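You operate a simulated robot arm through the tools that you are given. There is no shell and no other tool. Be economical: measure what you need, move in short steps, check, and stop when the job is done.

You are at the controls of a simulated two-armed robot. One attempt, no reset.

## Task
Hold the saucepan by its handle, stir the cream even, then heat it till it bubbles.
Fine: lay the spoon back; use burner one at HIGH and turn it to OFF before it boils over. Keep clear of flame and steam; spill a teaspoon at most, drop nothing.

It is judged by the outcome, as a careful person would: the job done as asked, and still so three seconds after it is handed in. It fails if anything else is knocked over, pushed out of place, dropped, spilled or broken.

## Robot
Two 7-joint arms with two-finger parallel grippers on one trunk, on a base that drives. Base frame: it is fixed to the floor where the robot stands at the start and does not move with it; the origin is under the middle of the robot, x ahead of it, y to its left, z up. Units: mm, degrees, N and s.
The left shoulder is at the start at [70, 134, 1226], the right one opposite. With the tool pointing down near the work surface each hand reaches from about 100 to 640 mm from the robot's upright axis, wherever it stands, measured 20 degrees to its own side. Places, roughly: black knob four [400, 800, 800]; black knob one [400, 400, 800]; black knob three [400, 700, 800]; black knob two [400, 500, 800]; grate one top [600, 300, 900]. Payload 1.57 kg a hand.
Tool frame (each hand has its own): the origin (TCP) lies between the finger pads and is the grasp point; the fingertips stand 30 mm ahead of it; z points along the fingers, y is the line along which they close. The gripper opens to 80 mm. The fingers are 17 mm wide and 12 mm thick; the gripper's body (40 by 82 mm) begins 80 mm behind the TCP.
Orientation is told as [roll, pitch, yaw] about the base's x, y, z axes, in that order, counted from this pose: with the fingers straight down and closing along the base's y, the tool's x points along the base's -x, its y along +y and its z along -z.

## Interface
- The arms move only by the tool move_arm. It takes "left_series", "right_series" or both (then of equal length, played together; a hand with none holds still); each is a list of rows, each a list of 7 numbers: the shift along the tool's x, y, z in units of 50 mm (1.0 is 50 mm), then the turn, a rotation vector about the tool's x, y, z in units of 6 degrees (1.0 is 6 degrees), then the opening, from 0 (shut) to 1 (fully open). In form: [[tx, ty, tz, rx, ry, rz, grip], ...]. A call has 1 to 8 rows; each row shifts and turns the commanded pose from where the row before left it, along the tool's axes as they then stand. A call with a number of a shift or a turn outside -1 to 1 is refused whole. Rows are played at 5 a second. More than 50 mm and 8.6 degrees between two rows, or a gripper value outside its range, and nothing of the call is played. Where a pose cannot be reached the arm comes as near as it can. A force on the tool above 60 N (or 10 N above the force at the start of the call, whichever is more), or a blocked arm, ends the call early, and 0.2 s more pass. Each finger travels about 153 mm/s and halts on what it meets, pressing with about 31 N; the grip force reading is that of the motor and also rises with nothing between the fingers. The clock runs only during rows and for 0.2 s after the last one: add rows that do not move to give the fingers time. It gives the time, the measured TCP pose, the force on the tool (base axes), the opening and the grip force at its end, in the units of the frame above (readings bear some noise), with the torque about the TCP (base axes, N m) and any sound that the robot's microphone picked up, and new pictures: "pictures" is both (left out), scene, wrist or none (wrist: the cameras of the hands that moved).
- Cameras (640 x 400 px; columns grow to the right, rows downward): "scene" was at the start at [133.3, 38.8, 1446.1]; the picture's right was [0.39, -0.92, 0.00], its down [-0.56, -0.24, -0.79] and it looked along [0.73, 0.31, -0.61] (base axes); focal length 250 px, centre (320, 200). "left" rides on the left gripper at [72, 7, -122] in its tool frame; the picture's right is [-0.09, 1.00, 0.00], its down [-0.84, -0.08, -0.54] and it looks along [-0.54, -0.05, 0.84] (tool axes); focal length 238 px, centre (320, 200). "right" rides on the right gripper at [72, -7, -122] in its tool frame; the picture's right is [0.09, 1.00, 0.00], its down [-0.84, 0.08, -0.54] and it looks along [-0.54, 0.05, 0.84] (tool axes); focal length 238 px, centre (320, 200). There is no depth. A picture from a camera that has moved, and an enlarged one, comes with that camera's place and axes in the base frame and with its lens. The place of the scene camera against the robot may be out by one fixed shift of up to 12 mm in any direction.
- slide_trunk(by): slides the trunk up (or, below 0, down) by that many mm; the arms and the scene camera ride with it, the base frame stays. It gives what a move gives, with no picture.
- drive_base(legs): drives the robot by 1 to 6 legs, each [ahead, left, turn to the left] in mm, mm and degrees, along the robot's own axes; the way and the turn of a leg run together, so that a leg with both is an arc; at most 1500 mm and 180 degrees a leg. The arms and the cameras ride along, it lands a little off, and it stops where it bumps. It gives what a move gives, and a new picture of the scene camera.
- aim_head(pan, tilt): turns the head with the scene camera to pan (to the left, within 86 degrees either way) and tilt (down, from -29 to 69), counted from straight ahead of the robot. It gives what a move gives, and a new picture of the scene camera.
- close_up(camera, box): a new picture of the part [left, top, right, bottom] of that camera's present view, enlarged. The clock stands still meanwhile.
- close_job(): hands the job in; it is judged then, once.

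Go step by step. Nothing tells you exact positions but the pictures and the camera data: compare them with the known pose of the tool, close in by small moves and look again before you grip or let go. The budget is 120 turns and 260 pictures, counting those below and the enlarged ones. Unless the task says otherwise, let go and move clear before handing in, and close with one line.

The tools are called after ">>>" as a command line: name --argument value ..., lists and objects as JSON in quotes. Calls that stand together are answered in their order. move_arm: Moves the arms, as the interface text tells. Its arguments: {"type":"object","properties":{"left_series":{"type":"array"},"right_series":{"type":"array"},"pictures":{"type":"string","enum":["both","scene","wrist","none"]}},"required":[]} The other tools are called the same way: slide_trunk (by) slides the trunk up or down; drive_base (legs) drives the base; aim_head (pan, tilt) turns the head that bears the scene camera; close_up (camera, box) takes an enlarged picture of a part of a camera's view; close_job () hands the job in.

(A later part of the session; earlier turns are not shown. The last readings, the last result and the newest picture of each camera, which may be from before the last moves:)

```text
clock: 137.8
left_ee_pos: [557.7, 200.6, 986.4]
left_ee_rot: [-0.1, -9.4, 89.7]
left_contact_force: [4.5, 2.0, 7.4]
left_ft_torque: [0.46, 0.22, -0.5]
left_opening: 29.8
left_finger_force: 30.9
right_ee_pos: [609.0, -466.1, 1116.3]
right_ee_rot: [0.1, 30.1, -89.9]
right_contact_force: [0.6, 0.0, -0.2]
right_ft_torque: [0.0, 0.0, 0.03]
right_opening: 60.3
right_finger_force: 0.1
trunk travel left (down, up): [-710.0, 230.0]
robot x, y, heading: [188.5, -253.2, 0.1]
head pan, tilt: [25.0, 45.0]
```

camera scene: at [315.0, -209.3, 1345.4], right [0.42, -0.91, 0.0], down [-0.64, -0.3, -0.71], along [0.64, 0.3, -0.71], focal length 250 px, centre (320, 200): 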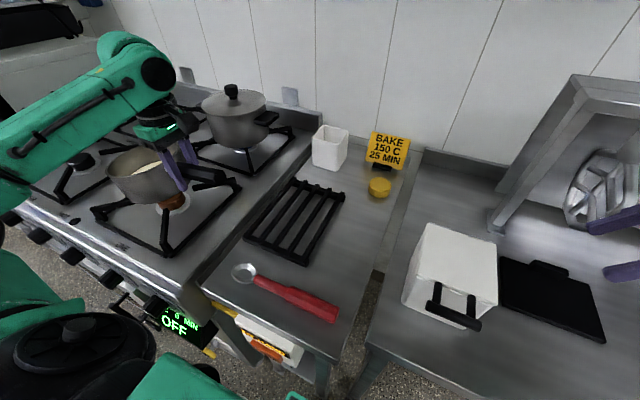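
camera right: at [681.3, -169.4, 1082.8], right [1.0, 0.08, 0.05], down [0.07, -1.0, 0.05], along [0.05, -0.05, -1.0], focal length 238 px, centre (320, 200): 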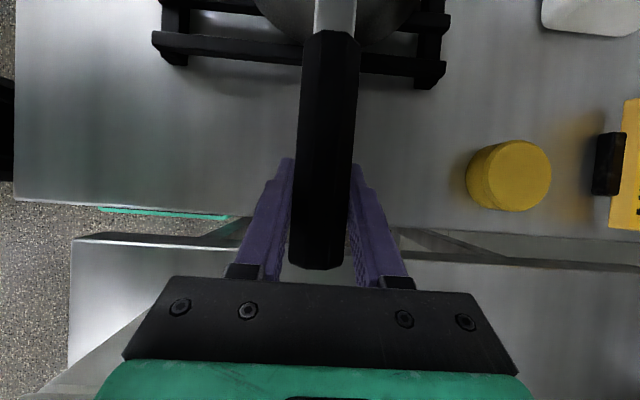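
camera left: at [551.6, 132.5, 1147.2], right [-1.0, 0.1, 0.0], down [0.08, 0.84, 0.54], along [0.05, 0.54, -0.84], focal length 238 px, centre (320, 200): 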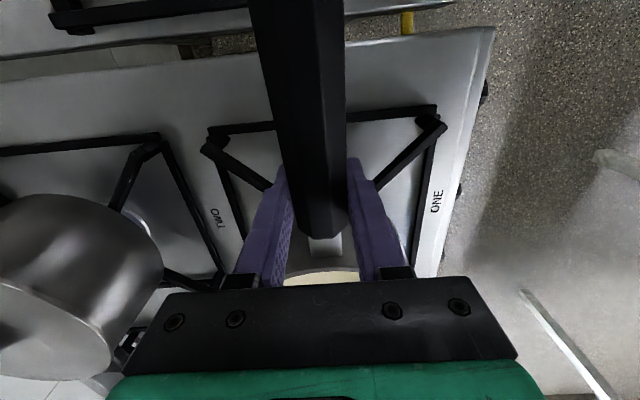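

Near prongs now carry too, so the pan is seated. Opening and backing off along the fingers.

>>> move_arm --left_series '[[0, 0, -0.02, 0, 0, 0, 0.3], [0, 0, 0, 0, 0, 0, 0.55], [0, 0, 0, 0, 0, 0, 0.8], [0, 0, 0, 0, 0, 0, 0.8], [0, 0, -0.5, 0, 0, 0, 0.8], [0, 0, -0.8, 0, 0, 0, 0.8], [0.4, 0, -0.6, 0, 0, 0, 0.8], [0.8, 0, 0, 0, 0, 0, 0.8]]'

>>> close_up --camera "scene" --box '[60, 120, 280, 285]'

```text
clock: 139.6
left_ee_pos: [556.5, 121.4, 1068.0]
left_ee_rot: [0.0, -9.5, 89.8]
left_contact_force: [-0.6, -0.7, 1.0]
left_ft_torque: [0.04, 0.03, -0.01]
left_opening: 64.2
left_finger_force: 0.0
left hand out of reach, approached as far as the arm can: row 7
right_ee_pos: [611.2, -468.2, 1114.2]
right_ee_rot: [0.0, 30.2, -90.0]
right_contact_force: [1.1, -0.1, -0.2]
right_ft_torque: [0.06, 0.02, -0.01]
right_opening: 60.1
right_finger_force: 0.0
trunk travel left (down, up): [-710.0, 230.0]
robot x, y, heading: [186.4, -249.8, 0.2]
head pan, tilt: [25.0, 45.0]
camera scene: at [316.1, -215.6, 1345.4], right [0.42, -0.91, 0.0], down [-0.64, -0.3, -0.71], along [0.64, 0.3, -0.71], focal length 250 px, centre (320, 200)
camera left: at [550.3, 32.0, 1176.4], right [-1.0, 0.09, 0.01], down [0.08, 0.74, 0.67], along [0.05, 0.67, -0.74], focal length 238 px, centre (320, 200)
```

scene: 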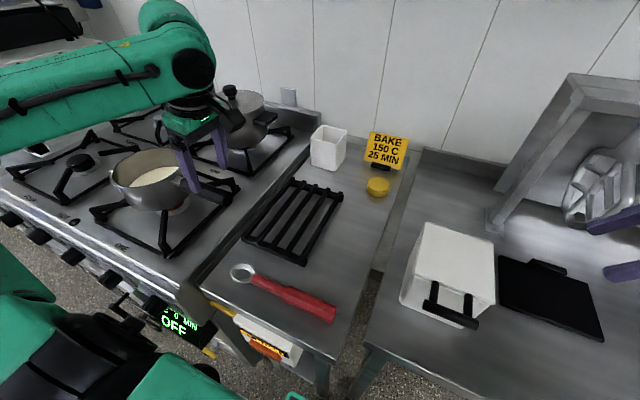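
left: 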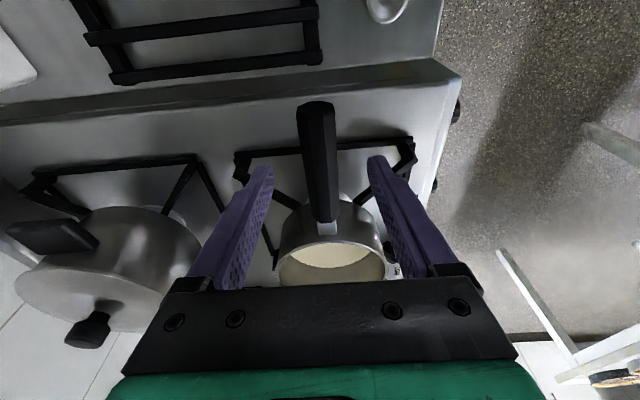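

```text
2.42 times, centred on (170, 202) of scene
camera zoom: at [316.1, -215.6, 1345.4], right [0.42, -0.91, 0.0], down [-0.64, -0.3, -0.71], along [0.64, 0.3, -0.71], focal length 605 px, centre (684, 194)
```

zoom: 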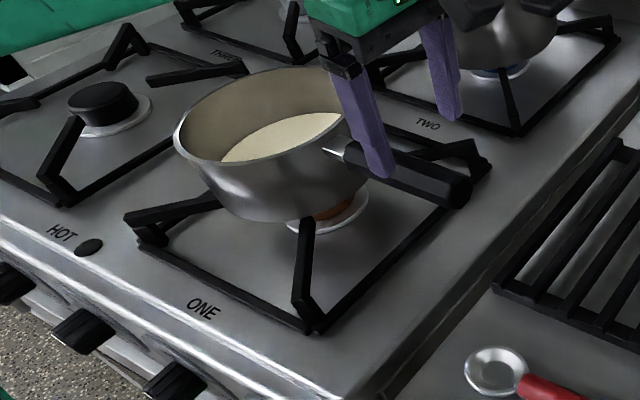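

The pan sits squarely over burner one (centre ≈ (557, 318)), and everything else is in place. Next I back away and move left to work knob one from the front.

>>> drive_base --legs '[[-370, 0, 0], [0, 420, 0]]'

>>> aim_head --pan 15 --tilt 35

```text
clock: 144.1
left_ee_pos: [184.5, 536.6, 1067.8]
left_ee_rot: [-0.1, -9.3, 90.0]
left_contact_force: [0.1, 0.5, -0.2]
left_ft_torque: [0.0, 0.0, -0.01]
left_opening: 63.8
left_finger_force: 0.0
right_ee_pos: [240.6, -53.9, 1115.9]
right_ee_rot: [0.0, 30.1, -89.6]
right_contact_force: [0.0, 0.3, -0.9]
right_ft_torque: [0.01, -0.02, 0.01]
right_opening: 59.7
right_finger_force: 0.1
trunk travel left (down, up): [-710.0, 230.0]
robot x, y, heading: [-183.3, 157.0, 0.2]
head pan, tilt: [25.0, 45.0]
camera scene: at [-55.4, 198.5, 1345.6], right [0.43, -0.9, 0.0], down [-0.64, -0.3, -0.71], along [0.64, 0.3, -0.71], focal length 250 px, centre (320, 200)
```

scene: 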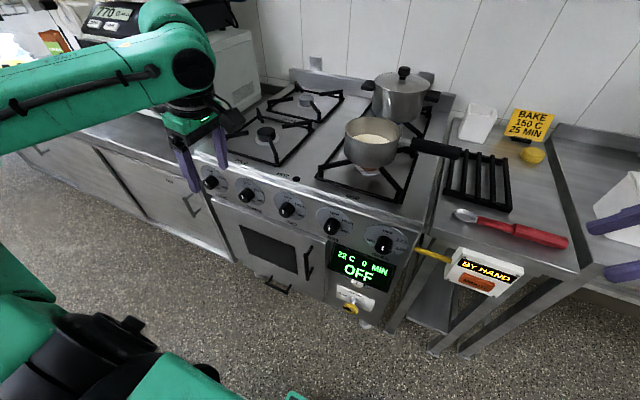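

```text
clock: 144.8
left_ee_pos: [185.0, 537.6, 1067.4]
left_ee_rot: [0.0, -9.3, 90.0]
left_contact_force: [0.5, 0.3, 0.0]
left_ft_torque: [0.02, -0.03, 0.02]
left_opening: 64.0
left_finger_force: 0.1
right_ee_pos: [240.3, -52.6, 1115.6]
right_ee_rot: [0.0, 30.1, -89.8]
right_contact_force: [0.0, 1.0, 0.1]
right_ft_torque: [0.01, 0.02, 0.03]
right_opening: 60.1
right_finger_force: 0.0
trunk travel left (down, up): [-710.0, 230.0]
robot x, y, heading: [-186.2, 161.9, 0.4]
head pan, tilt: [15.0, 35.0]
camera scene: at [-44.1, 188.4, 1360.3], right [0.26, -0.96, 0.0], down [-0.55, -0.15, -0.82], along [0.79, 0.22, -0.57], focal length 250 px, centre (320, 200)
```

scene: 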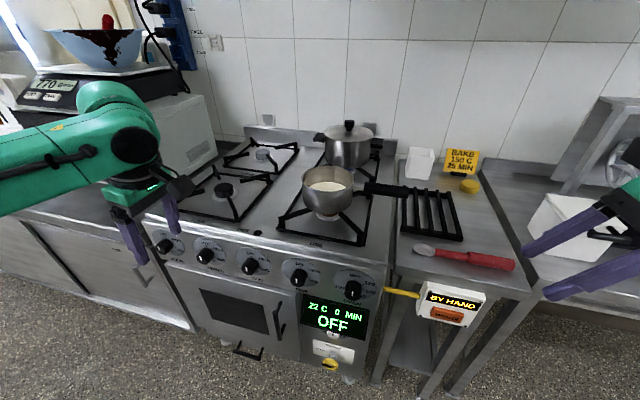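

A good overall view. Close-ups of knob one, the gas tap and the cream.

>>> close_up --camera "scene" --box '[260, 250, 340, 300]'

>>> close_up --camera "scene" --box '[300, 330, 370, 385]'

>>> close_up --camera "scene" --box '[270, 140, 390, 240]'

```text
8.00 times, centred on (300, 275) of scene
camera zoom: at [-44.1, 188.4, 1360.3], right [0.26, -0.96, 0.0], down [-0.55, -0.15, -0.82], along [0.79, 0.22, -0.57], focal length 1997 px, centre (480, -400)
```

zoom: 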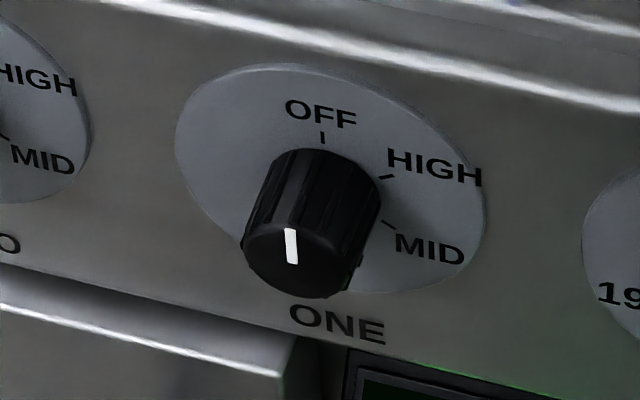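

```text
7.27 times, centred on (335, 358) of scene
camera zoom: at [-44.1, 188.4, 1360.3], right [0.26, -0.96, 0.0], down [-0.55, -0.15, -0.82], along [0.79, 0.22, -0.57], focal length 1815 px, centre (211, -946)
```

zoom: 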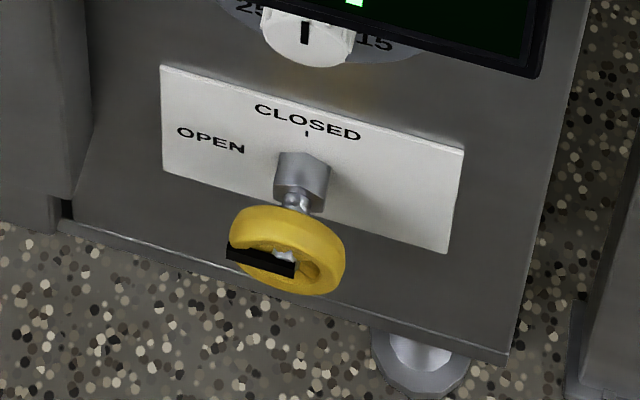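

```text
4.00 times, centred on (330, 190) of scene
camera zoom: at [-44.1, 188.4, 1360.3], right [0.26, -0.96, 0.0], down [-0.55, -0.15, -0.82], along [0.79, 0.22, -0.57], focal length 998 px, centre (280, 240)
```

zoom: 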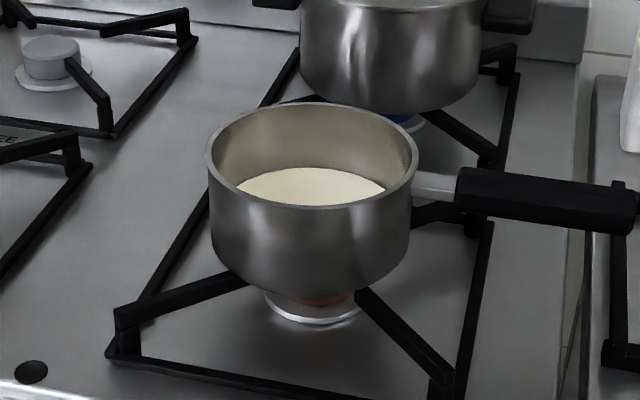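

The gas tap's pointer is on OPEN, knob one is at OFF (HIGH ≈ 60° clockwise), and the cream is still level and even. Now to turn the left hand to face forward: yaw back to 0, then pitch up.

>>> move_arm --left_series '[[0, 0, 0, 0, 0.8, 0, 0.9], [0, 0, 0, 0, 0.75, 0, 0.9], [0, 0, 0, 0, 0, 1, 0.9], [0, 0, 0, 0, 0, 1, 0.9], [0, 0, 0, 0, 0, 1, 0.9], [0, 0, 0, 0, 0, 1, 0.9], [0, 0, 0, 0, 0, 1, 0.9], [0, 0, 0, 0, 0, 1, 0.9]]' --pictures "none"

>>> move_arm --left_series '[[0, 0, 0, 0, 0, 1, 0.9], [0, 0, 0, 0, 0, 1, 0.9], [0, 0, 0, 0, 0, 1, 0.9], [0, 0, 0, 0, 0, 1, 0.9], [0, 0, 0, 0, 0, 1, 0.9], [0, 0, 0, 0, 0, 1, 0.9], [0, 0, 0, 0, 0, 1, 0.9], [0, 0, 0, 0, 0, 1, 0.9]]' --pictures "none"

>>> move_arm --left_series '[[0.5, -0.6, 0.5, 0, -1, 1, 0.9], [0.5, -0.6, 0.5, 0, -1, 0, 0.9], [0.4, -0.6, 0.6, 0, -1, 0, 0.9], [0.3, -0.6, 0.6, 0, -1, 0, 0.9], [0, 0, 0, 0, -1, 0, 0.9], [0, 0, 0, 0, -1, 0, 0.9], [0, 0, 0, 0, -1, 0, 0.9], [0, 0, 0, 0, -1, 0, 0.9]]' --pictures "scene"

```text
clock: 146.6
left_ee_pos: [183.8, 536.8, 1064.6]
left_ee_rot: [-0.2, -0.1, 53.8]
left_contact_force: [0.5, -0.3, -0.2]
left_ft_torque: [0.0, -0.01, -0.01]
left_opening: 71.9
left_finger_force: 0.1
right_ee_pos: [241.9, -52.7, 1115.1]
right_ee_rot: [0.1, 30.0, -89.7]
right_contact_force: [0.0, 0.4, -0.2]
right_ft_torque: [0.02, 0.0, -0.01]
right_opening: 60.1
right_finger_force: 0.0
trunk travel left (down, up): [-710.0, 230.0]
robot x, y, heading: [-186.5, 156.4, 0.3]
head pan, tilt: [15.0, 35.0]
```

```text
clock: 148.4
left_ee_pos: [184.9, 536.6, 1067.4]
left_ee_rot: [0.0, 0.0, 5.9]
left_contact_force: [-0.1, -0.8, 0.0]
left_ft_torque: [-0.02, 0.0, -0.01]
left_opening: 71.9
left_finger_force: 0.0
right_ee_pos: [240.6, -52.0, 1115.1]
right_ee_rot: [-0.1, 30.0, -89.6]
right_contact_force: [-0.5, -0.4, 0.5]
right_ft_torque: [-0.02, -0.01, -0.01]
right_opening: 60.1
right_finger_force: 0.1
trunk travel left (down, up): [-710.0, 230.0]
robot x, y, heading: [-186.8, 154.2, 0.5]
head pan, tilt: [15.0, 35.0]
```

```text
clock: 150.2
left_ee_pos: [249.3, 482.9, 996.0]
left_ee_rot: [0.1, -48.3, -0.1]
left_contact_force: [-0.2, 0.9, 0.2]
left_ft_torque: [0.0, -0.03, -0.01]
left_opening: 72.0
left_finger_force: 0.1
left hand out of reach, approached as far as the arm can: row 2, 3, 4, 5, 6, 7
right_ee_pos: [238.8, -50.8, 1115.4]
right_ee_rot: [0.0, 29.9, -89.6]
right_contact_force: [0.3, -0.1, 0.5]
right_ft_torque: [0.0, 0.02, -0.01]
right_opening: 59.9
right_finger_force: 0.1
trunk travel left (down, up): [-710.0, 230.0]
robot x, y, heading: [-181.6, 157.5, 0.3]
head pan, tilt: [15.0, 35.0]
camera scene: at [-45.7, 190.6, 1360.5], right [0.26, -0.96, 0.0], down [-0.55, -0.15, -0.82], along [0.79, 0.21, -0.57], focal length 250 px, centre (320, 200)
```

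scene: 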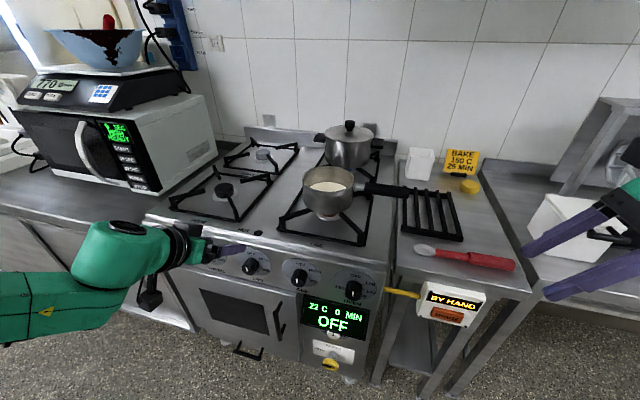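

Pitching up is limited this high up. Lowering the trunk 200 mm should free the wrist for a forward-pointing hand at knob height.

>>> slide_trunk --by -200

>>> move_arm --left_series '[[0, -0.3, 0, 0, -1, 0, 0.9], [0, -0.3, 0, 0, -1, 0, 0.9], [0, -0.3, 0, 0, -1, 0, 0.9], [0, -0.3, 0, 0, -1, 0, 0.9], [0, 0, 0, 0, -1, 0, 0.9], [0, 0, 0, 0, -1, 0, 0.9], [0, 0, 0, 0, -1, 0, 0.9]]'

```text
clock: 152.3
left_ee_pos: [250.2, 481.9, 797.1]
left_ee_rot: [0.4, -48.1, -0.4]
left_contact_force: [0.6, -0.1, -1.2]
left_ft_torque: [0.02, 0.0, 0.04]
left_opening: 71.8
left_finger_force: 0.1
right_ee_pos: [240.1, -52.9, 914.9]
right_ee_rot: [0.0, 30.1, -89.8]
right_contact_force: [0.8, -0.9, -0.3]
right_ft_torque: [-0.02, -0.01, 0.03]
right_opening: 60.2
right_finger_force: 0.0
trunk travel left (down, up): [-510.0, 430.0]
robot x, y, heading: [-181.6, 161.8, 0.5]
head pan, tilt: [15.0, 35.0]
```

```text
clock: 153.9
left_ee_pos: [253.5, 423.2, 795.7]
left_ee_rot: [127.3, -89.7, -127.3]
left_contact_force: [0.6, 0.2, -0.2]
left_ft_torque: [-0.01, -0.01, -0.03]
left_opening: 72.1
left_finger_force: 0.1
left hand out of reach, approached as far as the arm can: row 4
right_ee_pos: [240.2, -52.7, 915.1]
right_ee_rot: [0.0, 30.0, -89.7]
right_contact_force: [0.4, 0.8, 0.7]
right_ft_torque: [0.04, -0.02, 0.0]
right_opening: 59.9
right_finger_force: 0.0
trunk travel left (down, up): [-510.0, 430.0]
robot x, y, heading: [-184.0, 158.5, 0.1]
head pan, tilt: [15.0, 35.0]
camera scene: at [-44.3, 188.9, 1160.4], right [0.26, -0.96, 0.0], down [-0.55, -0.15, -0.82], along [0.79, 0.22, -0.57], focal length 250 px, centre (320, 200)
camera left: at [131.7, 431.1, 723.4], right [0.0, 1.0, 0.1], down [-0.55, -0.08, 0.83], along [0.84, -0.05, 0.54], focal length 238 px, centre (320, 200)
```

scene: 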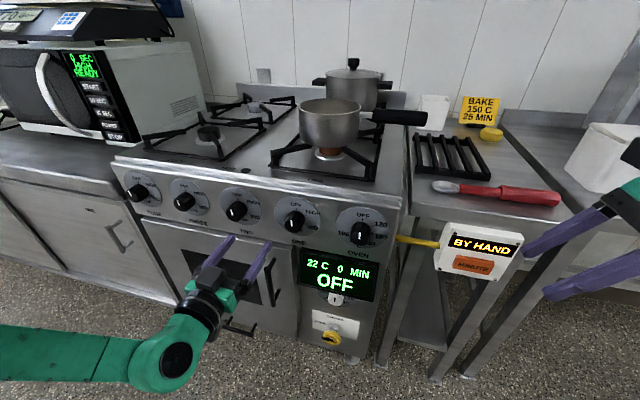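
left: 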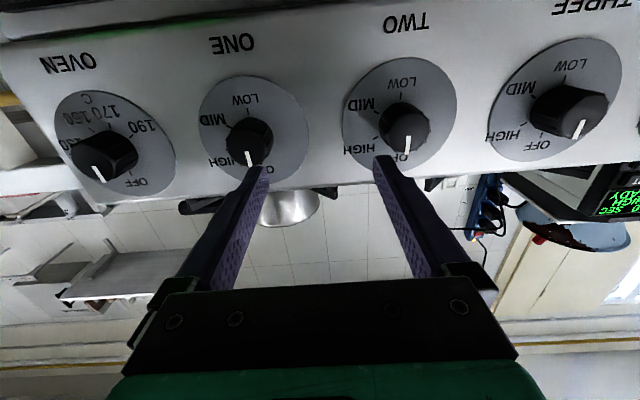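

Now the hand points straight forward, and the wrist camera shows the dial clearly: OFF, HIGH (~60°), MID, LOW. Knob one's face is ≈ (349, 357, 793); lining up in front of it.

>>> move_arm --left_series '[[0.03, -0.66, 0.3, 0, 0, 0, 0.9], [0.03, -0.66, 0.3, 0, 0, 0, 0.9], [0, 0, 0, 0, 0, 0, 0.9]]'

```text
clock: 154.8
left_ee_pos: [284.0, 357.6, 791.0]
left_ee_rot: [103.9, -89.6, -104.0]
left_contact_force: [0.3, 0.1, 0.2]
left_ft_torque: [0.02, 0.01, 0.0]
left_opening: 71.7
left_finger_force: 0.1
right_ee_pos: [239.7, -52.2, 916.3]
right_ee_rot: [0.0, 30.0, -89.7]
right_contact_force: [-0.4, 0.9, 0.2]
right_ft_torque: [0.03, 0.03, -0.01]
right_opening: 59.9
right_finger_force: 0.1
trunk travel left (down, up): [-510.0, 430.0]
robot x, y, heading: [-178.3, 157.7, 0.4]
head pan, tilt: [15.0, 35.0]
camera scene: at [-44.2, 188.4, 1160.4], right [0.26, -0.96, 0.0], down [-0.55, -0.15, -0.82], along [0.79, 0.22, -0.57], focal length 250 px, centre (320, 200)
camera left: at [161.8, 365.4, 718.4], right [0.0, 1.0, 0.1], down [-0.54, -0.08, 0.84], along [0.84, -0.05, 0.54], focal length 238 px, centre (320, 200)
```

scene: 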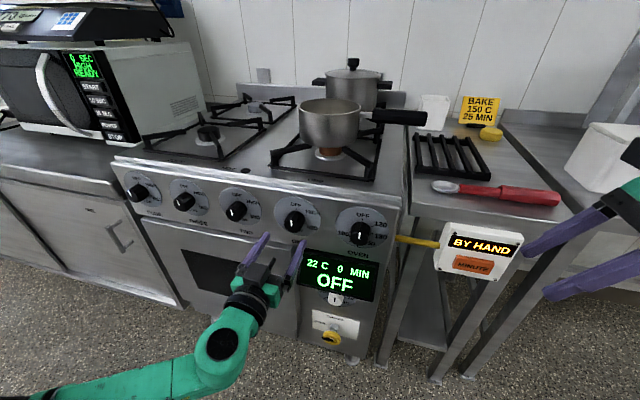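
left: 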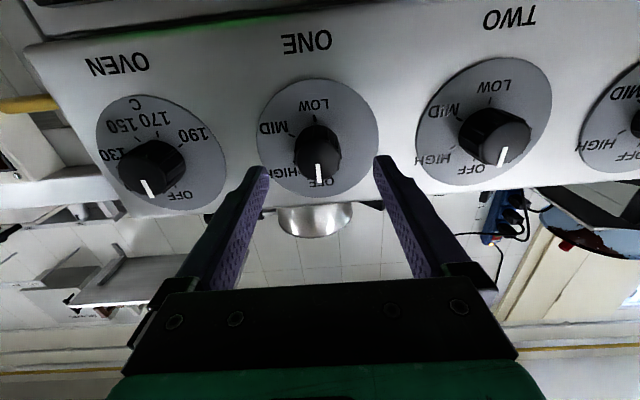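

>>> move_arm --left_series '[[-0.08, 0, 0.5, 0, 0, 0, 0.9], [-0.07, 0, 0.5, 0, 0, 0, 0.9], [0, 0, 0, 0, 0, 0, 0.9]]' --pictures "wrist"

>>> close_up --camera "scene" --box '[240, 180, 360, 280]'

```text
clock: 155.6
left_ee_pos: [333.3, 357.7, 797.8]
left_ee_rot: [105.1, -89.7, -105.1]
left_contact_force: [0.1, -1.0, 0.0]
left_ft_torque: [0.03, 0.03, 0.0]
left_opening: 71.8
left_finger_force: 0.1
right_ee_pos: [241.3, -52.0, 915.0]
right_ee_rot: [-0.1, 30.1, -89.7]
right_contact_force: [0.6, -0.2, 0.0]
right_ft_torque: [-0.01, -0.03, 0.0]
right_opening: 60.1
right_finger_force: 0.0
trunk travel left (down, up): [-510.0, 430.0]
robot x, y, heading: [-179.4, 162.3, 0.3]
head pan, tilt: [15.0, 35.0]
camera left: at [211.1, 365.7, 725.4], right [0.0, 1.0, 0.1], down [-0.54, -0.08, 0.84], along [0.84, -0.05, 0.54], focal length 238 px, centre (320, 200)
```

left: 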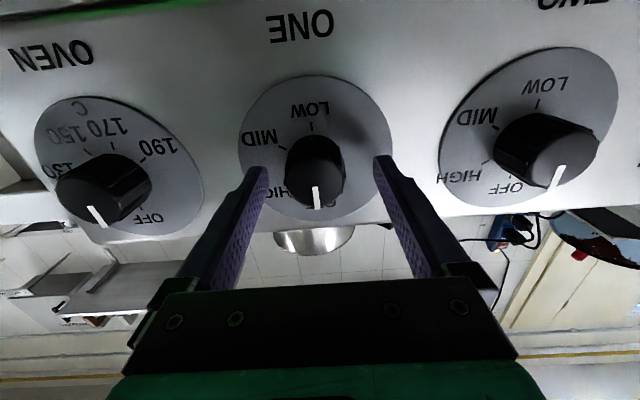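

```text
4.00 times, centred on (300, 230) of scene
camera zoom: at [-44.3, 188.0, 1160.4], right [0.26, -0.96, 0.0], down [-0.55, -0.15, -0.82], along [0.79, 0.22, -0.57], focal length 998 px, centre (400, 80)
```

zoom: 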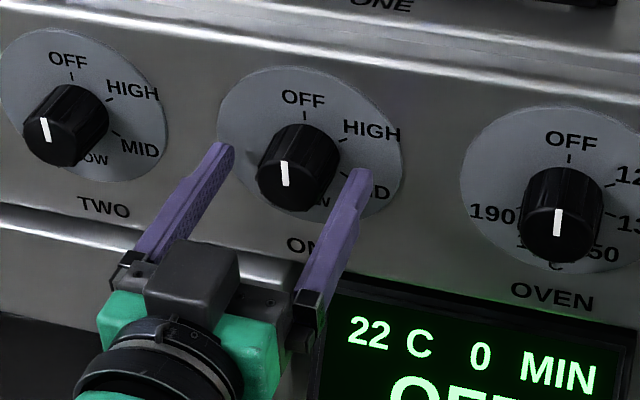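

Aligned. A little further in, then close gently on the knob (still at OFF).

>>> move_arm --left_series '[[0, 0, 0.1, 0, 0, 0, 0.9], [0, 0, 0.08, 0, 0, 0, 0.9], [0, 0, 0, 0, 0, 0, 0.6], [0, 0, 0, 0, 0, 0, 0.3], [0, 0, 0, 0, 0, 0, 0], [0, 0, 0, 0, 0, 0, 0]]' --pictures "wrist"

>>> close_up --camera "scene" --box '[240, 180, 360, 280]'

```text
clock: 156.9
left_ee_pos: [342.6, 355.7, 798.0]
left_ee_rot: [91.9, -89.6, -92.0]
left_contact_force: [-0.7, -12.3, -2.8]
left_ft_torque: [-0.01, -0.14, -0.76]
left_opening: 41.3
left_finger_force: 44.6
right_ee_pos: [240.4, -55.7, 916.1]
right_ee_rot: [0.0, 30.2, -89.7]
right_contact_force: [0.0, -0.9, -1.1]
right_ft_torque: [-0.04, -0.01, -0.01]
right_opening: 60.3
right_finger_force: 0.1
trunk travel left (down, up): [-510.0, 430.0]
robot x, y, heading: [-184.8, 156.6, 0.5]
head pan, tilt: [15.0, 35.0]
camera left: at [220.6, 363.1, 726.3], right [0.0, 0.99, 0.1], down [-0.54, -0.08, 0.84], along [0.84, -0.06, 0.54], focal length 238 px, centre (320, 200)
```

left: 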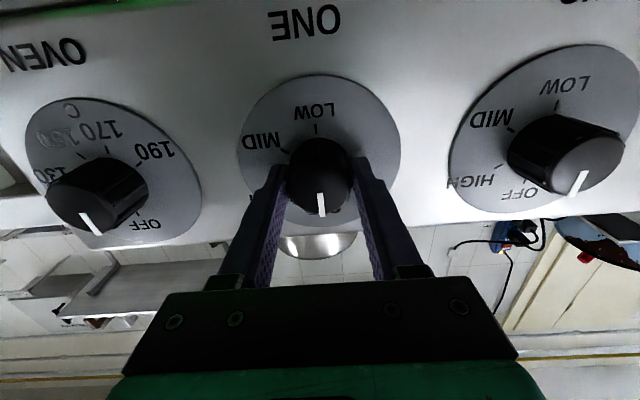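

```text
4.00 times, centred on (300, 230) of scene
camera zoom: at [-43.7, 185.3, 1160.3], right [0.26, -0.96, 0.0], down [-0.55, -0.15, -0.82], along [0.79, 0.22, -0.57], focal length 998 px, centre (400, 80)
```

zoom: 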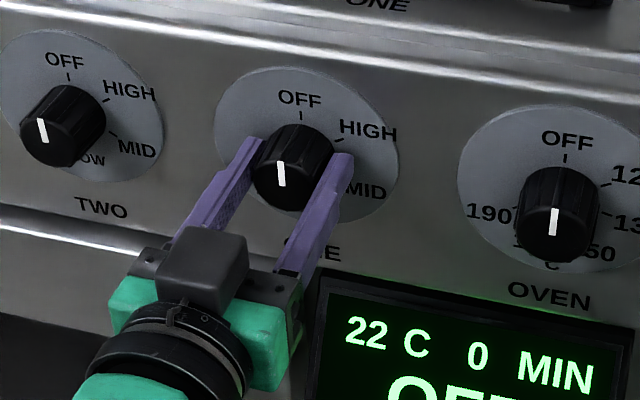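

I have the knob centred (41 mm). From this low, though, the head can't see into the pan; I'd rather watch the cream. I'll let go (still OFF), retract, raise the trunk 150 mm and come back to the knob.

>>> move_arm --left_series '[[0, 0, 0, 0, 0, 0, 0.5], [0, 0, 0, 0, 0, 0, 0.9], [0, 0, -0.6, 0, 0, 0, 0.9], [0, 0, -0.8, 0, 0, 0, 0.9]]' --pictures "none"

>>> slide_trunk --by 150

>>> move_arm --left_series '[[0.6, -0.01, 0, 0, 0, 0, 0.9], [0.6, -0.01, 0, 0, 0, 0, 0.9], [0.6, 0, 0, 0, 0, 0, 0.9], [0.6, 0, 0, 0, 0, 0, 0.9], [0.6, 0, 0, 0, 0, 0, 0.9], [0, 0, 0, 0, 0, 0, 0.9]]'

```text
clock: 157.9
left_ee_pos: [268.8, 359.6, 799.2]
left_ee_rot: [115.8, -89.7, -115.7]
left_contact_force: [0.6, 0.0, 0.6]
left_ft_torque: [0.02, 0.02, 0.02]
left_opening: 71.9
left_finger_force: 0.0
right_ee_pos: [240.2, -52.1, 915.9]
right_ee_rot: [0.1, 30.1, -89.6]
right_contact_force: [0.3, -0.2, 0.4]
right_ft_torque: [-0.03, 0.02, -0.02]
right_opening: 60.0
right_finger_force: 0.1
trunk travel left (down, up): [-510.0, 430.0]
robot x, y, heading: [-177.5, 161.8, 0.4]
head pan, tilt: [15.0, 35.0]
```

```text
clock: 159.7
left_ee_pos: [270.5, 358.4, 948.2]
left_ee_rot: [102.3, -89.7, -102.3]
left_contact_force: [-0.7, -0.2, -1.1]
left_ft_torque: [-0.01, 0.01, 0.04]
left_opening: 71.8
left_finger_force: 0.0
right_ee_pos: [239.9, -53.6, 1063.4]
right_ee_rot: [0.0, 29.9, -89.7]
right_contact_force: [0.0, 0.8, 0.6]
right_ft_torque: [0.03, -0.04, 0.01]
right_opening: 60.3
right_finger_force: 0.0
trunk travel left (down, up): [-660.0, 280.0]
robot x, y, heading: [-179.8, 157.4, 0.5]
head pan, tilt: [15.0, 35.0]
```

```text
clock: 161.1
left_ee_pos: [271.5, 358.2, 797.7]
left_ee_rot: [105.6, -89.7, -105.5]
left_contact_force: [0.1, -0.6, 0.0]
left_ft_torque: [0.02, 0.02, 0.04]
left_opening: 72.0
left_finger_force: 0.1
right_ee_pos: [240.4, -53.8, 1065.4]
right_ee_rot: [0.0, 30.1, -89.7]
right_contact_force: [0.3, -0.9, 0.1]
right_ft_torque: [0.0, 0.01, 0.01]
right_opening: 60.0
right_finger_force: 0.0
trunk travel left (down, up): [-660.0, 280.0]
robot x, y, heading: [-181.8, 159.5, 0.0]
head pan, tilt: [15.0, 35.0]
camera scene: at [-44.4, 187.9, 1310.4], right [0.26, -0.96, 0.0], down [-0.55, -0.15, -0.82], along [0.79, 0.22, -0.57], focal length 250 px, centre (320, 200)
camera left: at [149.2, 366.1, 725.6], right [0.0, 1.0, 0.1], down [-0.54, -0.08, 0.84], along [0.84, -0.05, 0.54], focal length 238 px, centre (320, 200)
```

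scene: 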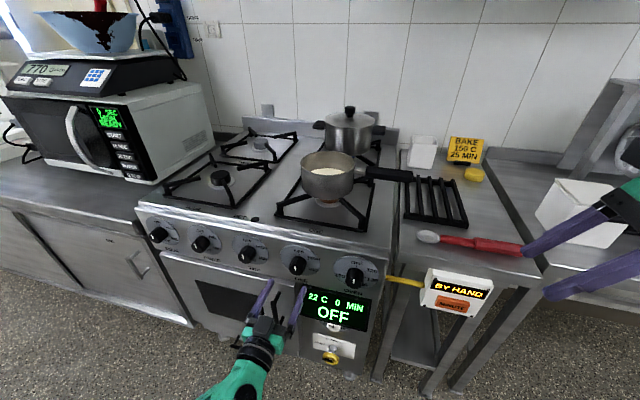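
left: 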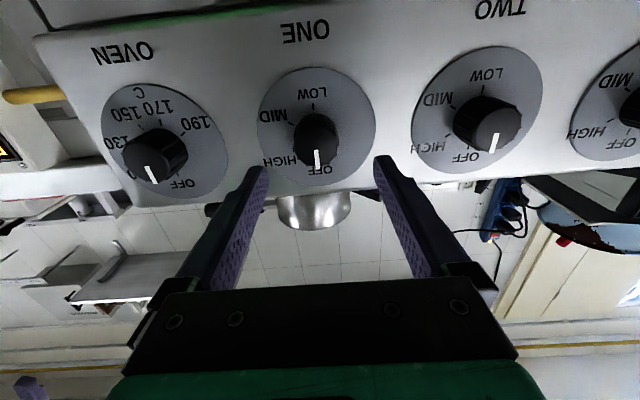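

Reachable at this height, and the cream is in sight. Back onto the knob and grip.

>>> move_arm --left_series '[[0, -0.04, 0.6, 0, 0, 0, 0.9], [0, -0.02, 0.6, 0, 0, 0, 0.9], [0, 0, 0.22, 0, 0, 0, 0.9], [0, 0, 0, 0, 0, 0, 0.6], [0, 0, 0, 0, 0, 0, 0.3], [0, 0, 0, 0, 0, 0, 0], [0, 0, 0, 0, 0, 0, 0]]' --pictures "wrist"

>>> close_up --camera "scene" --box '[260, 130, 420, 280]'

```text
clock: 162.7
left_ee_pos: [341.1, 354.8, 797.9]
left_ee_rot: [95.9, -89.6, -95.9]
left_contact_force: [0.1, -2.6, -0.9]
left_ft_torque: [0.02, 0.01, -0.23]
left_opening: 41.1
left_finger_force: 45.0
right_ee_pos: [241.7, -53.1, 1065.8]
right_ee_rot: [-0.1, 30.1, -89.7]
right_contact_force: [0.6, 0.2, 0.7]
right_ft_torque: [0.01, 0.01, -0.02]
right_opening: 60.1
right_finger_force: 0.1
trunk travel left (down, up): [-660.0, 280.0]
robot x, y, heading: [-184.2, 157.6, 0.7]
head pan, tilt: [15.0, 35.0]
camera left: at [220.2, 362.6, 726.1], right [0.0, 1.0, 0.1], down [-0.54, -0.08, 0.84], along [0.84, -0.05, 0.54], focal length 238 px, centre (320, 200)
```

left: 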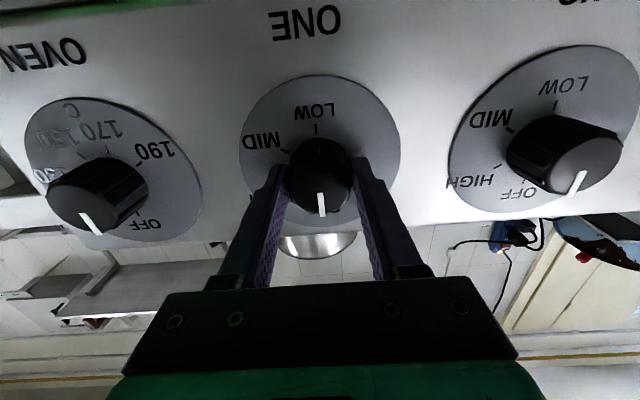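

```text
2.67 times, centred on (340, 205) of scene
camera zoom: at [-43.8, 187.1, 1310.3], right [0.26, -0.96, 0.0], down [-0.55, -0.15, -0.82], along [0.79, 0.22, -0.57], focal length 666 px, centre (267, 187)
```

zoom: 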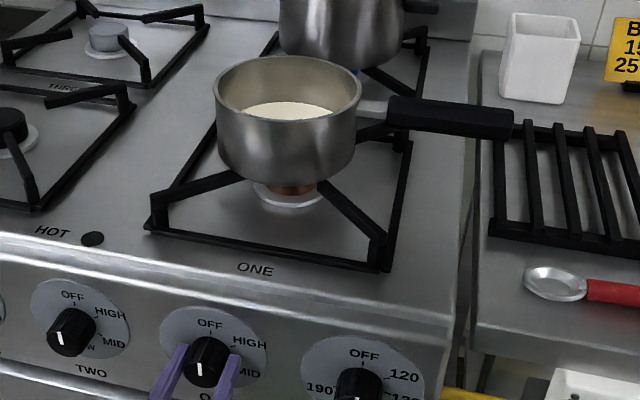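

Good grip, and one view shows knob and pan both. Turning clockwise toward HIGH.

>>> move_arm --left_series '[[0, 0, 0, 0, 0, 1, 0], [0, 0, 0, 0, 0, 1, 0], [0, 0, 0, 0, 0, 1, 0], [0, 0, 0, 0, 0, 1, 0], [0, 0, 0, 0, 0, 1, 0]]' --pictures "none"

>>> close_up --camera "scene" --box '[260, 130, 420, 280]'

```text
clock: 163.9
left_ee_pos: [341.7, 354.9, 798.9]
left_ee_rot: [89.9, -59.5, -90.0]
left_contact_force: [-2.8, -4.8, -5.9]
left_ft_torque: [0.01, -0.24, -0.2]
left_opening: 41.2
left_finger_force: 44.8
right_ee_pos: [241.2, -52.9, 1065.5]
right_ee_rot: [0.0, 30.1, -89.7]
right_contact_force: [0.2, 1.2, 0.0]
right_ft_torque: [0.0, -0.01, 0.01]
right_opening: 60.1
right_finger_force: 0.1
trunk travel left (down, up): [-660.0, 280.0]
robot x, y, heading: [-181.5, 157.7, 0.2]
head pan, tilt: [15.0, 35.0]
```

```text
2.67 times, centred on (340, 205) of scene
camera zoom: at [-43.7, 187.1, 1310.3], right [0.26, -0.96, 0.0], down [-0.55, -0.15, -0.82], along [0.79, 0.22, -0.57], focal length 666 px, centre (267, 187)
```

zoom: 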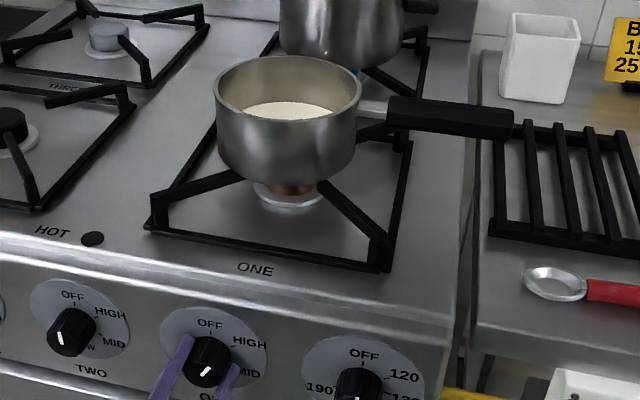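

The knob follows the hand. Turning another 30° to HIGH.

>>> move_arm --left_series '[[0, 0, 0, 0, 0, 1, 0], [0, 0, 0, 0, 0, 1, 0], [0, 0, 0, 0, 0, 1, 0], [0, 0, 0, 0, 0, 1, 0], [0, 0, 0, 0, 0, 1, 0]]' --pictures "none"

>>> close_up --camera "scene" --box '[260, 130, 420, 280]'

>>> close_up --camera "scene" --box '[270, 240, 330, 285]'

```text
clock: 165.1
left_ee_pos: [341.9, 353.8, 797.5]
left_ee_rot: [89.8, -29.5, -90.1]
left_contact_force: [-12.4, -9.2, -10.7]
left_ft_torque: [0.01, 0.71, 0.53]
left_opening: 41.2
left_finger_force: 44.8
right_ee_pos: [240.1, -53.8, 1065.1]
right_ee_rot: [0.0, 30.1, -89.7]
right_contact_force: [0.6, -0.5, 0.1]
right_ft_torque: [0.03, -0.02, 0.0]
right_opening: 59.9
right_finger_force: 0.0
trunk travel left (down, up): [-660.0, 280.0]
robot x, y, heading: [-182.2, 157.7, 0.3]
head pan, tilt: [15.0, 35.0]
```

```text
2.67 times, centred on (340, 205) of scene
camera zoom: at [-44.6, 186.2, 1310.4], right [0.26, -0.96, 0.0], down [-0.55, -0.15, -0.82], along [0.79, 0.22, -0.57], focal length 666 px, centre (267, 187)
```

zoom: 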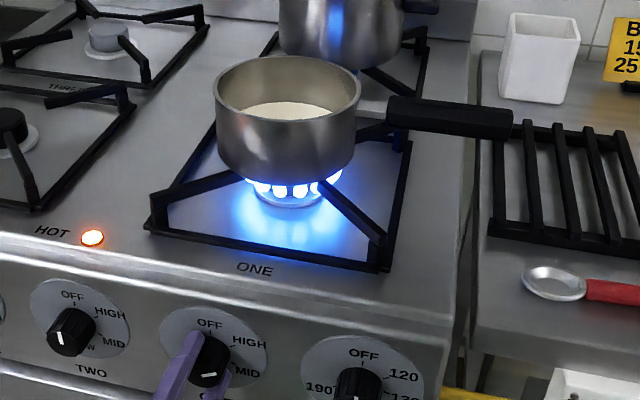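

```text
8.89 times, centred on (300, 262) of scene
camera zoom: at [-44.6, 186.2, 1310.4], right [0.26, -0.96, 0.0], down [-0.55, -0.15, -0.82], along [0.79, 0.22, -0.57], focal length 2219 px, centre (498, -356)
```

zoom: 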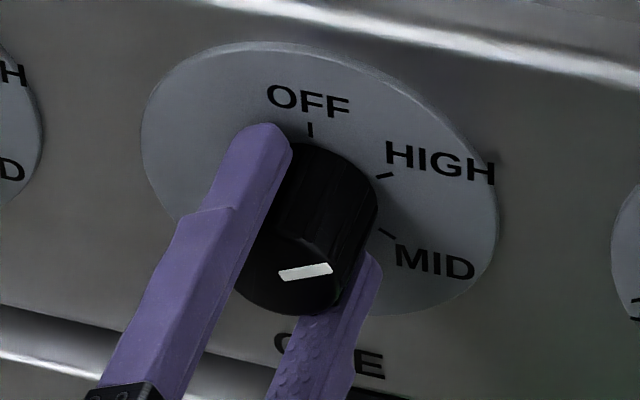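

Burner one is lit at HIGH. The hand stays on the knob, and I wait and watch.

>>> move_arm --left_series '[[0, 0, 0, 0, 0, 0, 0], [0, 0, 0, 0, 0, 0, 0], [0, 0, 0, 0, 0, 0, 0], [0, 0, 0, 0, 0, 0, 0], [0, 0, 0, 0, 0, 0, 0], [0, 0, 0, 0, 0, 0, 0], [0, 0, 0, 0, 0, 0, 0], [0, 0, 0, 0, 0, 0, 0]]' --pictures "none"

>>> move_arm --left_series '[[0, 0, 0, 0, 0, 0, 0], [0, 0, 0, 0, 0, 0, 0], [0, 0, 0, 0, 0, 0, 0], [0, 0, 0, 0, 0, 0, 0], [0, 0, 0, 0, 0, 0, 0], [0, 0, 0, 0, 0, 0, 0], [0, 0, 0, 0, 0, 0, 0], [0, 0, 0, 0, 0, 0, 0]]' --pictures "none"

>>> close_up --camera "scene" --box '[290, 130, 390, 210]'

```text
clock: 166.9
left_ee_pos: [342.4, 353.4, 798.5]
left_ee_rot: [89.8, -29.6, -90.1]
left_contact_force: [-16.1, -9.9, -16.0]
left_ft_torque: [-0.02, 0.55, -0.2]
left_opening: 41.1
left_finger_force: 45.9
right_ee_pos: [242.2, -54.6, 1066.2]
right_ee_rot: [0.0, 30.0, -89.7]
right_contact_force: [-0.2, -0.8, -0.2]
right_ft_torque: [-0.02, 0.0, 0.03]
right_opening: 60.0
right_finger_force: 0.2
trunk travel left (down, up): [-660.0, 280.0]
robot x, y, heading: [-182.9, 158.1, 0.3]
head pan, tilt: [15.0, 35.0]
```

```text
clock: 168.7
left_ee_pos: [341.9, 353.5, 797.7]
left_ee_rot: [90.0, -29.7, -90.0]
left_contact_force: [-13.8, -9.7, -15.8]
left_ft_torque: [-0.03, 0.52, -0.25]
left_opening: 41.0
left_finger_force: 44.7
right_ee_pos: [239.5, -52.0, 1065.1]
right_ee_rot: [0.0, 30.0, -89.8]
right_contact_force: [-0.6, 1.0, -0.5]
right_ft_torque: [0.03, -0.02, 0.0]
right_opening: 59.9
right_finger_force: 0.0
trunk travel left (down, up): [-660.0, 280.0]
robot x, y, heading: [-183.5, 158.4, 0.3]
head pan, tilt: [15.0, 35.0]
```

```text
5.00 times, centred on (340, 170) of scene
camera zoom: at [-44.5, 186.8, 1310.4], right [0.26, -0.96, 0.0], down [-0.55, -0.15, -0.82], along [0.79, 0.22, -0.57], focal length 1248 px, centre (220, 350)
```

zoom: 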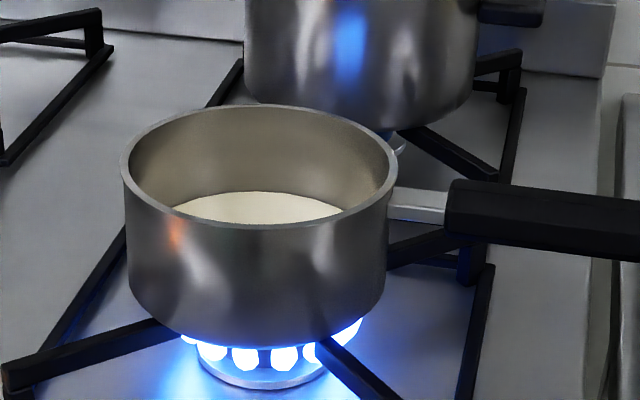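

Flame steady, no bubbles yet. Waiting on.

>>> move_arm --left_series '[[0, 0, 0, 0, 0, 0, 0], [0, 0, 0, 0, 0, 0, 0], [0, 0, 0, 0, 0, 0, 0], [0, 0, 0, 0, 0, 0, 0], [0, 0, 0, 0, 0, 0, 0], [0, 0, 0, 0, 0, 0, 0], [0, 0, 0, 0, 0, 0, 0], [0, 0, 0, 0, 0, 0, 0]]' --pictures "none"

>>> move_arm --left_series '[[0, 0, 0, 0, 0, 0, 0], [0, 0, 0, 0, 0, 0, 0], [0, 0, 0, 0, 0, 0, 0], [0, 0, 0, 0, 0, 0, 0], [0, 0, 0, 0, 0, 0, 0], [0, 0, 0, 0, 0, 0, 0], [0, 0, 0, 0, 0, 0, 0], [0, 0, 0, 0, 0, 0, 0]]' --pictures "none"

>>> close_up --camera "scene" --box '[290, 130, 390, 210]'

```text
clock: 170.5
left_ee_pos: [342.5, 353.9, 799.1]
left_ee_rot: [89.9, -29.6, -90.1]
left_contact_force: [-14.4, -9.3, -16.4]
left_ft_torque: [-0.04, 0.53, -0.26]
left_opening: 41.2
left_finger_force: 44.6
right_ee_pos: [239.9, -52.5, 1065.8]
right_ee_rot: [0.0, 30.2, -89.7]
right_contact_force: [0.7, -0.6, -0.2]
right_ft_torque: [-0.03, -0.01, 0.01]
right_opening: 60.0
right_finger_force: 0.0
trunk travel left (down, up): [-660.0, 280.0]
robot x, y, heading: [-185.0, 161.7, 0.3]
head pan, tilt: [15.0, 35.0]
```

```text
clock: 172.3
left_ee_pos: [341.6, 353.8, 796.9]
left_ee_rot: [89.9, -29.6, -90.1]
left_contact_force: [-14.6, -8.7, -16.3]
left_ft_torque: [0.0, 0.5, -0.27]
left_opening: 41.1
left_finger_force: 45.1
right_ee_pos: [241.2, -53.5, 1066.0]
right_ee_rot: [0.0, 30.1, -89.6]
right_contact_force: [0.2, 0.3, 0.3]
right_ft_torque: [0.0, 0.02, -0.01]
right_opening: 59.9
right_finger_force: 0.0
trunk travel left (down, up): [-660.0, 280.0]
robot x, y, heading: [-183.1, 159.1, 0.3]
head pan, tilt: [15.0, 35.0]
```

```text
5.00 times, centred on (340, 170) of scene
camera zoom: at [-44.4, 186.8, 1310.4], right [0.26, -0.96, 0.0], down [-0.55, -0.15, -0.82], along [0.79, 0.22, -0.57], focal length 1248 px, centre (220, 350)
```

zoom: 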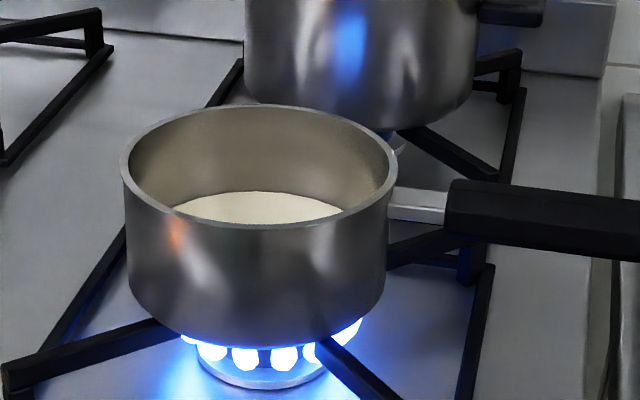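

>>> move_arm --left_series '[[0, 0, 0, 0, 0, 0, 0], [0, 0, 0, 0, 0, 0, 0], [0, 0, 0, 0, 0, 0, 0], [0, 0, 0, 0, 0, 0, 0], [0, 0, 0, 0, 0, 0, 0], [0, 0, 0, 0, 0, 0, 0], [0, 0, 0, 0, 0, 0, 0], [0, 0, 0, 0, 0, 0, 0]]' --pictures "none"

>>> move_arm --left_series '[[0, 0, 0, 0, 0, 0, 0], [0, 0, 0, 0, 0, 0, 0], [0, 0, 0, 0, 0, 0, 0], [0, 0, 0, 0, 0, 0, 0], [0, 0, 0, 0, 0, 0, 0], [0, 0, 0, 0, 0, 0, 0], [0, 0, 0, 0, 0, 0, 0], [0, 0, 0, 0, 0, 0, 0]]' --pictures "none"

>>> close_up --camera "scene" --box '[290, 130, 390, 210]'

>>> move_arm --left_series '[[0, 0, 0, 0, 0, 0, 0], [0, 0, 0, 0, 0, 0, 0], [0, 0, 0, 0, 0, 0, 0], [0, 0, 0, 0, 0, 0, 0], [0, 0, 0, 0, 0, 0, 0], [0, 0, 0, 0, 0, 0, 0], [0, 0, 0, 0, 0, 0, 0], [0, 0, 0, 0, 0, 0, 0]]' --pictures "none"

>>> close_up --camera "scene" --box '[290, 130, 390, 210]'

```text
clock: 174.1
left_ee_pos: [342.3, 353.8, 798.5]
left_ee_rot: [89.9, -29.6, -90.1]
left_contact_force: [-14.2, -8.4, -15.9]
left_ft_torque: [0.01, 0.49, -0.25]
left_opening: 41.0
left_finger_force: 44.8
right_ee_pos: [240.2, -53.5, 1065.6]
right_ee_rot: [0.0, 30.1, -89.7]
right_contact_force: [-0.5, -0.6, 0.2]
right_ft_torque: [0.01, -0.02, -0.02]
right_opening: 60.3
right_finger_force: 0.1
trunk travel left (down, up): [-660.0, 280.0]
robot x, y, heading: [-184.2, 162.1, 0.2]
head pan, tilt: [15.0, 35.0]
```

```text
clock: 175.9
left_ee_pos: [343.3, 354.2, 797.0]
left_ee_rot: [90.0, -29.7, -90.0]
left_contact_force: [-13.3, -9.2, -15.9]
left_ft_torque: [-0.05, 0.5, -0.3]
left_opening: 41.2
left_finger_force: 44.8
right_ee_pos: [240.0, -53.0, 1064.6]
right_ee_rot: [0.0, 30.1, -89.8]
right_contact_force: [-0.9, -0.7, 0.2]
right_ft_torque: [0.02, 0.03, -0.01]
right_opening: 60.1
right_finger_force: 0.1
trunk travel left (down, up): [-660.0, 280.0]
robot x, y, heading: [-183.8, 158.3, 0.1]
head pan, tilt: [15.0, 35.0]
```

```text
5.00 times, centred on (340, 170) of scene
camera zoom: at [-44.2, 186.7, 1310.4], right [0.26, -0.96, 0.0], down [-0.55, -0.15, -0.82], along [0.79, 0.22, -0.57], focal length 1248 px, centre (220, 350)
```

zoom: 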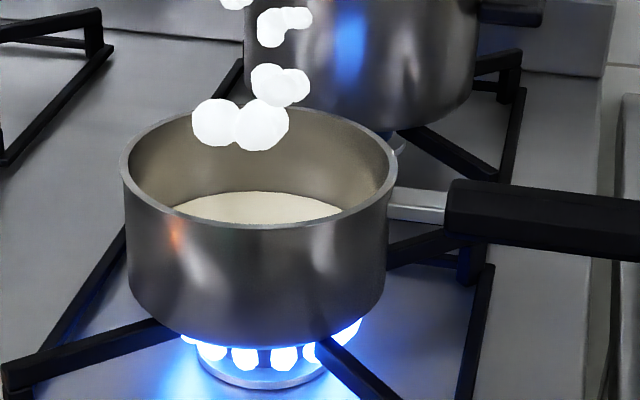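

```text
clock: 177.7
left_ee_pos: [343.1, 352.9, 797.8]
left_ee_rot: [90.0, -29.6, -90.2]
left_contact_force: [-13.1, -8.5, -16.4]
left_ft_torque: [-0.06, 0.49, -0.32]
left_opening: 41.1
left_finger_force: 45.8
right_ee_pos: [240.4, -54.0, 1066.1]
right_ee_rot: [0.0, 30.1, -89.8]
right_contact_force: [0.7, -0.5, 0.4]
right_ft_torque: [0.0, 0.0, 0.01]
right_opening: 60.0
right_finger_force: 0.0
trunk travel left (down, up): [-660.0, 280.0]
robot x, y, heading: [-182.4, 160.1, 0.2]
head pan, tilt: [15.0, 35.0]
```

```text
5.00 times, centred on (340, 170) of scene
camera zoom: at [-44.2, 186.7, 1310.4], right [0.26, -0.96, 0.0], down [-0.55, -0.15, -0.82], along [0.79, 0.22, -0.57], focal length 1248 px, centre (220, 350)
```

zoom: 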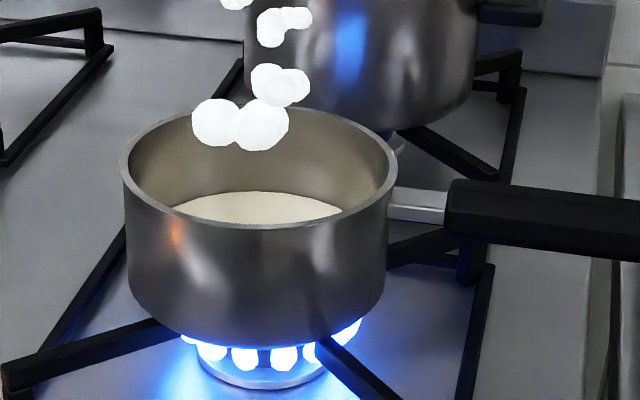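

Steam has begun; bubbles should follow soon. Shorter waits now.

>>> move_arm --left_series '[[0, 0, 0, 0, 0, 0, 0], [0, 0, 0, 0, 0, 0, 0], [0, 0, 0, 0, 0, 0, 0], [0, 0, 0, 0, 0, 0, 0], [0, 0, 0, 0, 0, 0, 0], [0, 0, 0, 0, 0, 0, 0]]' --pictures "none"

>>> close_up --camera "scene" --box '[290, 130, 390, 210]'

```text
clock: 179.1
left_ee_pos: [340.6, 353.7, 797.9]
left_ee_rot: [89.8, -29.6, -90.1]
left_contact_force: [-12.6, -9.6, -14.8]
left_ft_torque: [-0.06, 0.49, -0.27]
left_opening: 40.9
left_finger_force: 45.4
right_ee_pos: [240.3, -53.5, 1064.6]
right_ee_rot: [0.0, 30.1, -89.8]
right_contact_force: [-0.9, 0.0, 0.5]
right_ft_torque: [-0.02, 0.03, 0.01]
right_opening: 59.7
right_finger_force: 0.1
trunk travel left (down, up): [-660.0, 280.0]
robot x, y, heading: [-184.9, 156.8, 0.5]
head pan, tilt: [15.0, 35.0]
```

```text
5.00 times, centred on (340, 170) of scene
camera zoom: at [-44.2, 186.7, 1310.4], right [0.26, -0.96, 0.0], down [-0.55, -0.15, -0.82], along [0.79, 0.22, -0.57], focal length 1248 px, centre (220, 350)
```

zoom: 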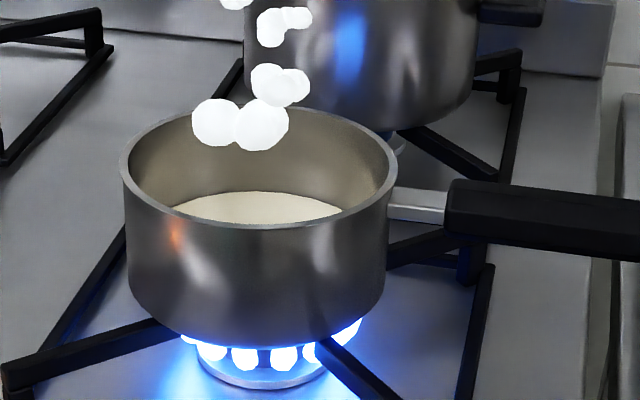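

>>> move_arm --left_series '[[0, 0, 0, 0, 0, 0, 0], [0, 0, 0, 0, 0, 0, 0], [0, 0, 0, 0, 0, 0, 0], [0, 0, 0, 0, 0, 0, 0], [0, 0, 0, 0, 0, 0, 0], [0, 0, 0, 0, 0, 0, 0], [0, 0, 0, 0, 0, 0, 0]]' --pictures "none"

>>> close_up --camera "scene" --box '[290, 130, 390, 210]'

```text
clock: 180.7
left_ee_pos: [342.8, 354.2, 797.5]
left_ee_rot: [89.9, -29.6, -90.1]
left_contact_force: [-12.7, -8.7, -16.0]
left_ft_torque: [-0.01, 0.51, -0.31]
left_opening: 41.3
left_finger_force: 45.1
right_ee_pos: [241.2, -53.2, 1065.8]
right_ee_rot: [0.0, 30.1, -89.7]
right_contact_force: [-0.2, -0.2, 0.7]
right_ft_torque: [0.01, 0.01, 0.0]
right_opening: 59.8
right_finger_force: 0.2
trunk travel left (down, up): [-660.0, 280.0]
robot x, y, heading: [-183.5, 158.3, 0.2]
head pan, tilt: [15.0, 35.0]
```

```text
5.00 times, centred on (340, 170) of scene
camera zoom: at [-44.1, 186.7, 1310.4], right [0.26, -0.96, 0.0], down [-0.55, -0.15, -0.82], along [0.79, 0.22, -0.57], focal length 1248 px, centre (220, 350)
```

zoom: 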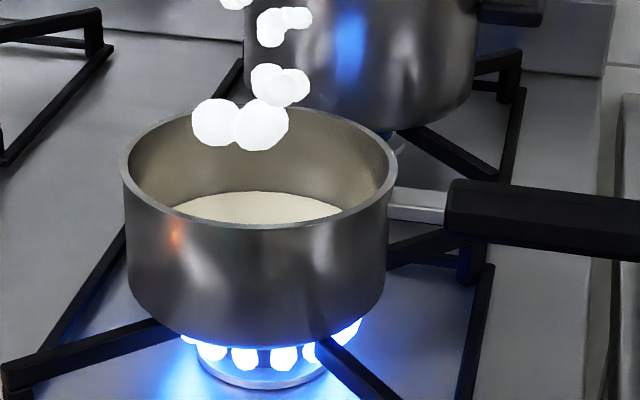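

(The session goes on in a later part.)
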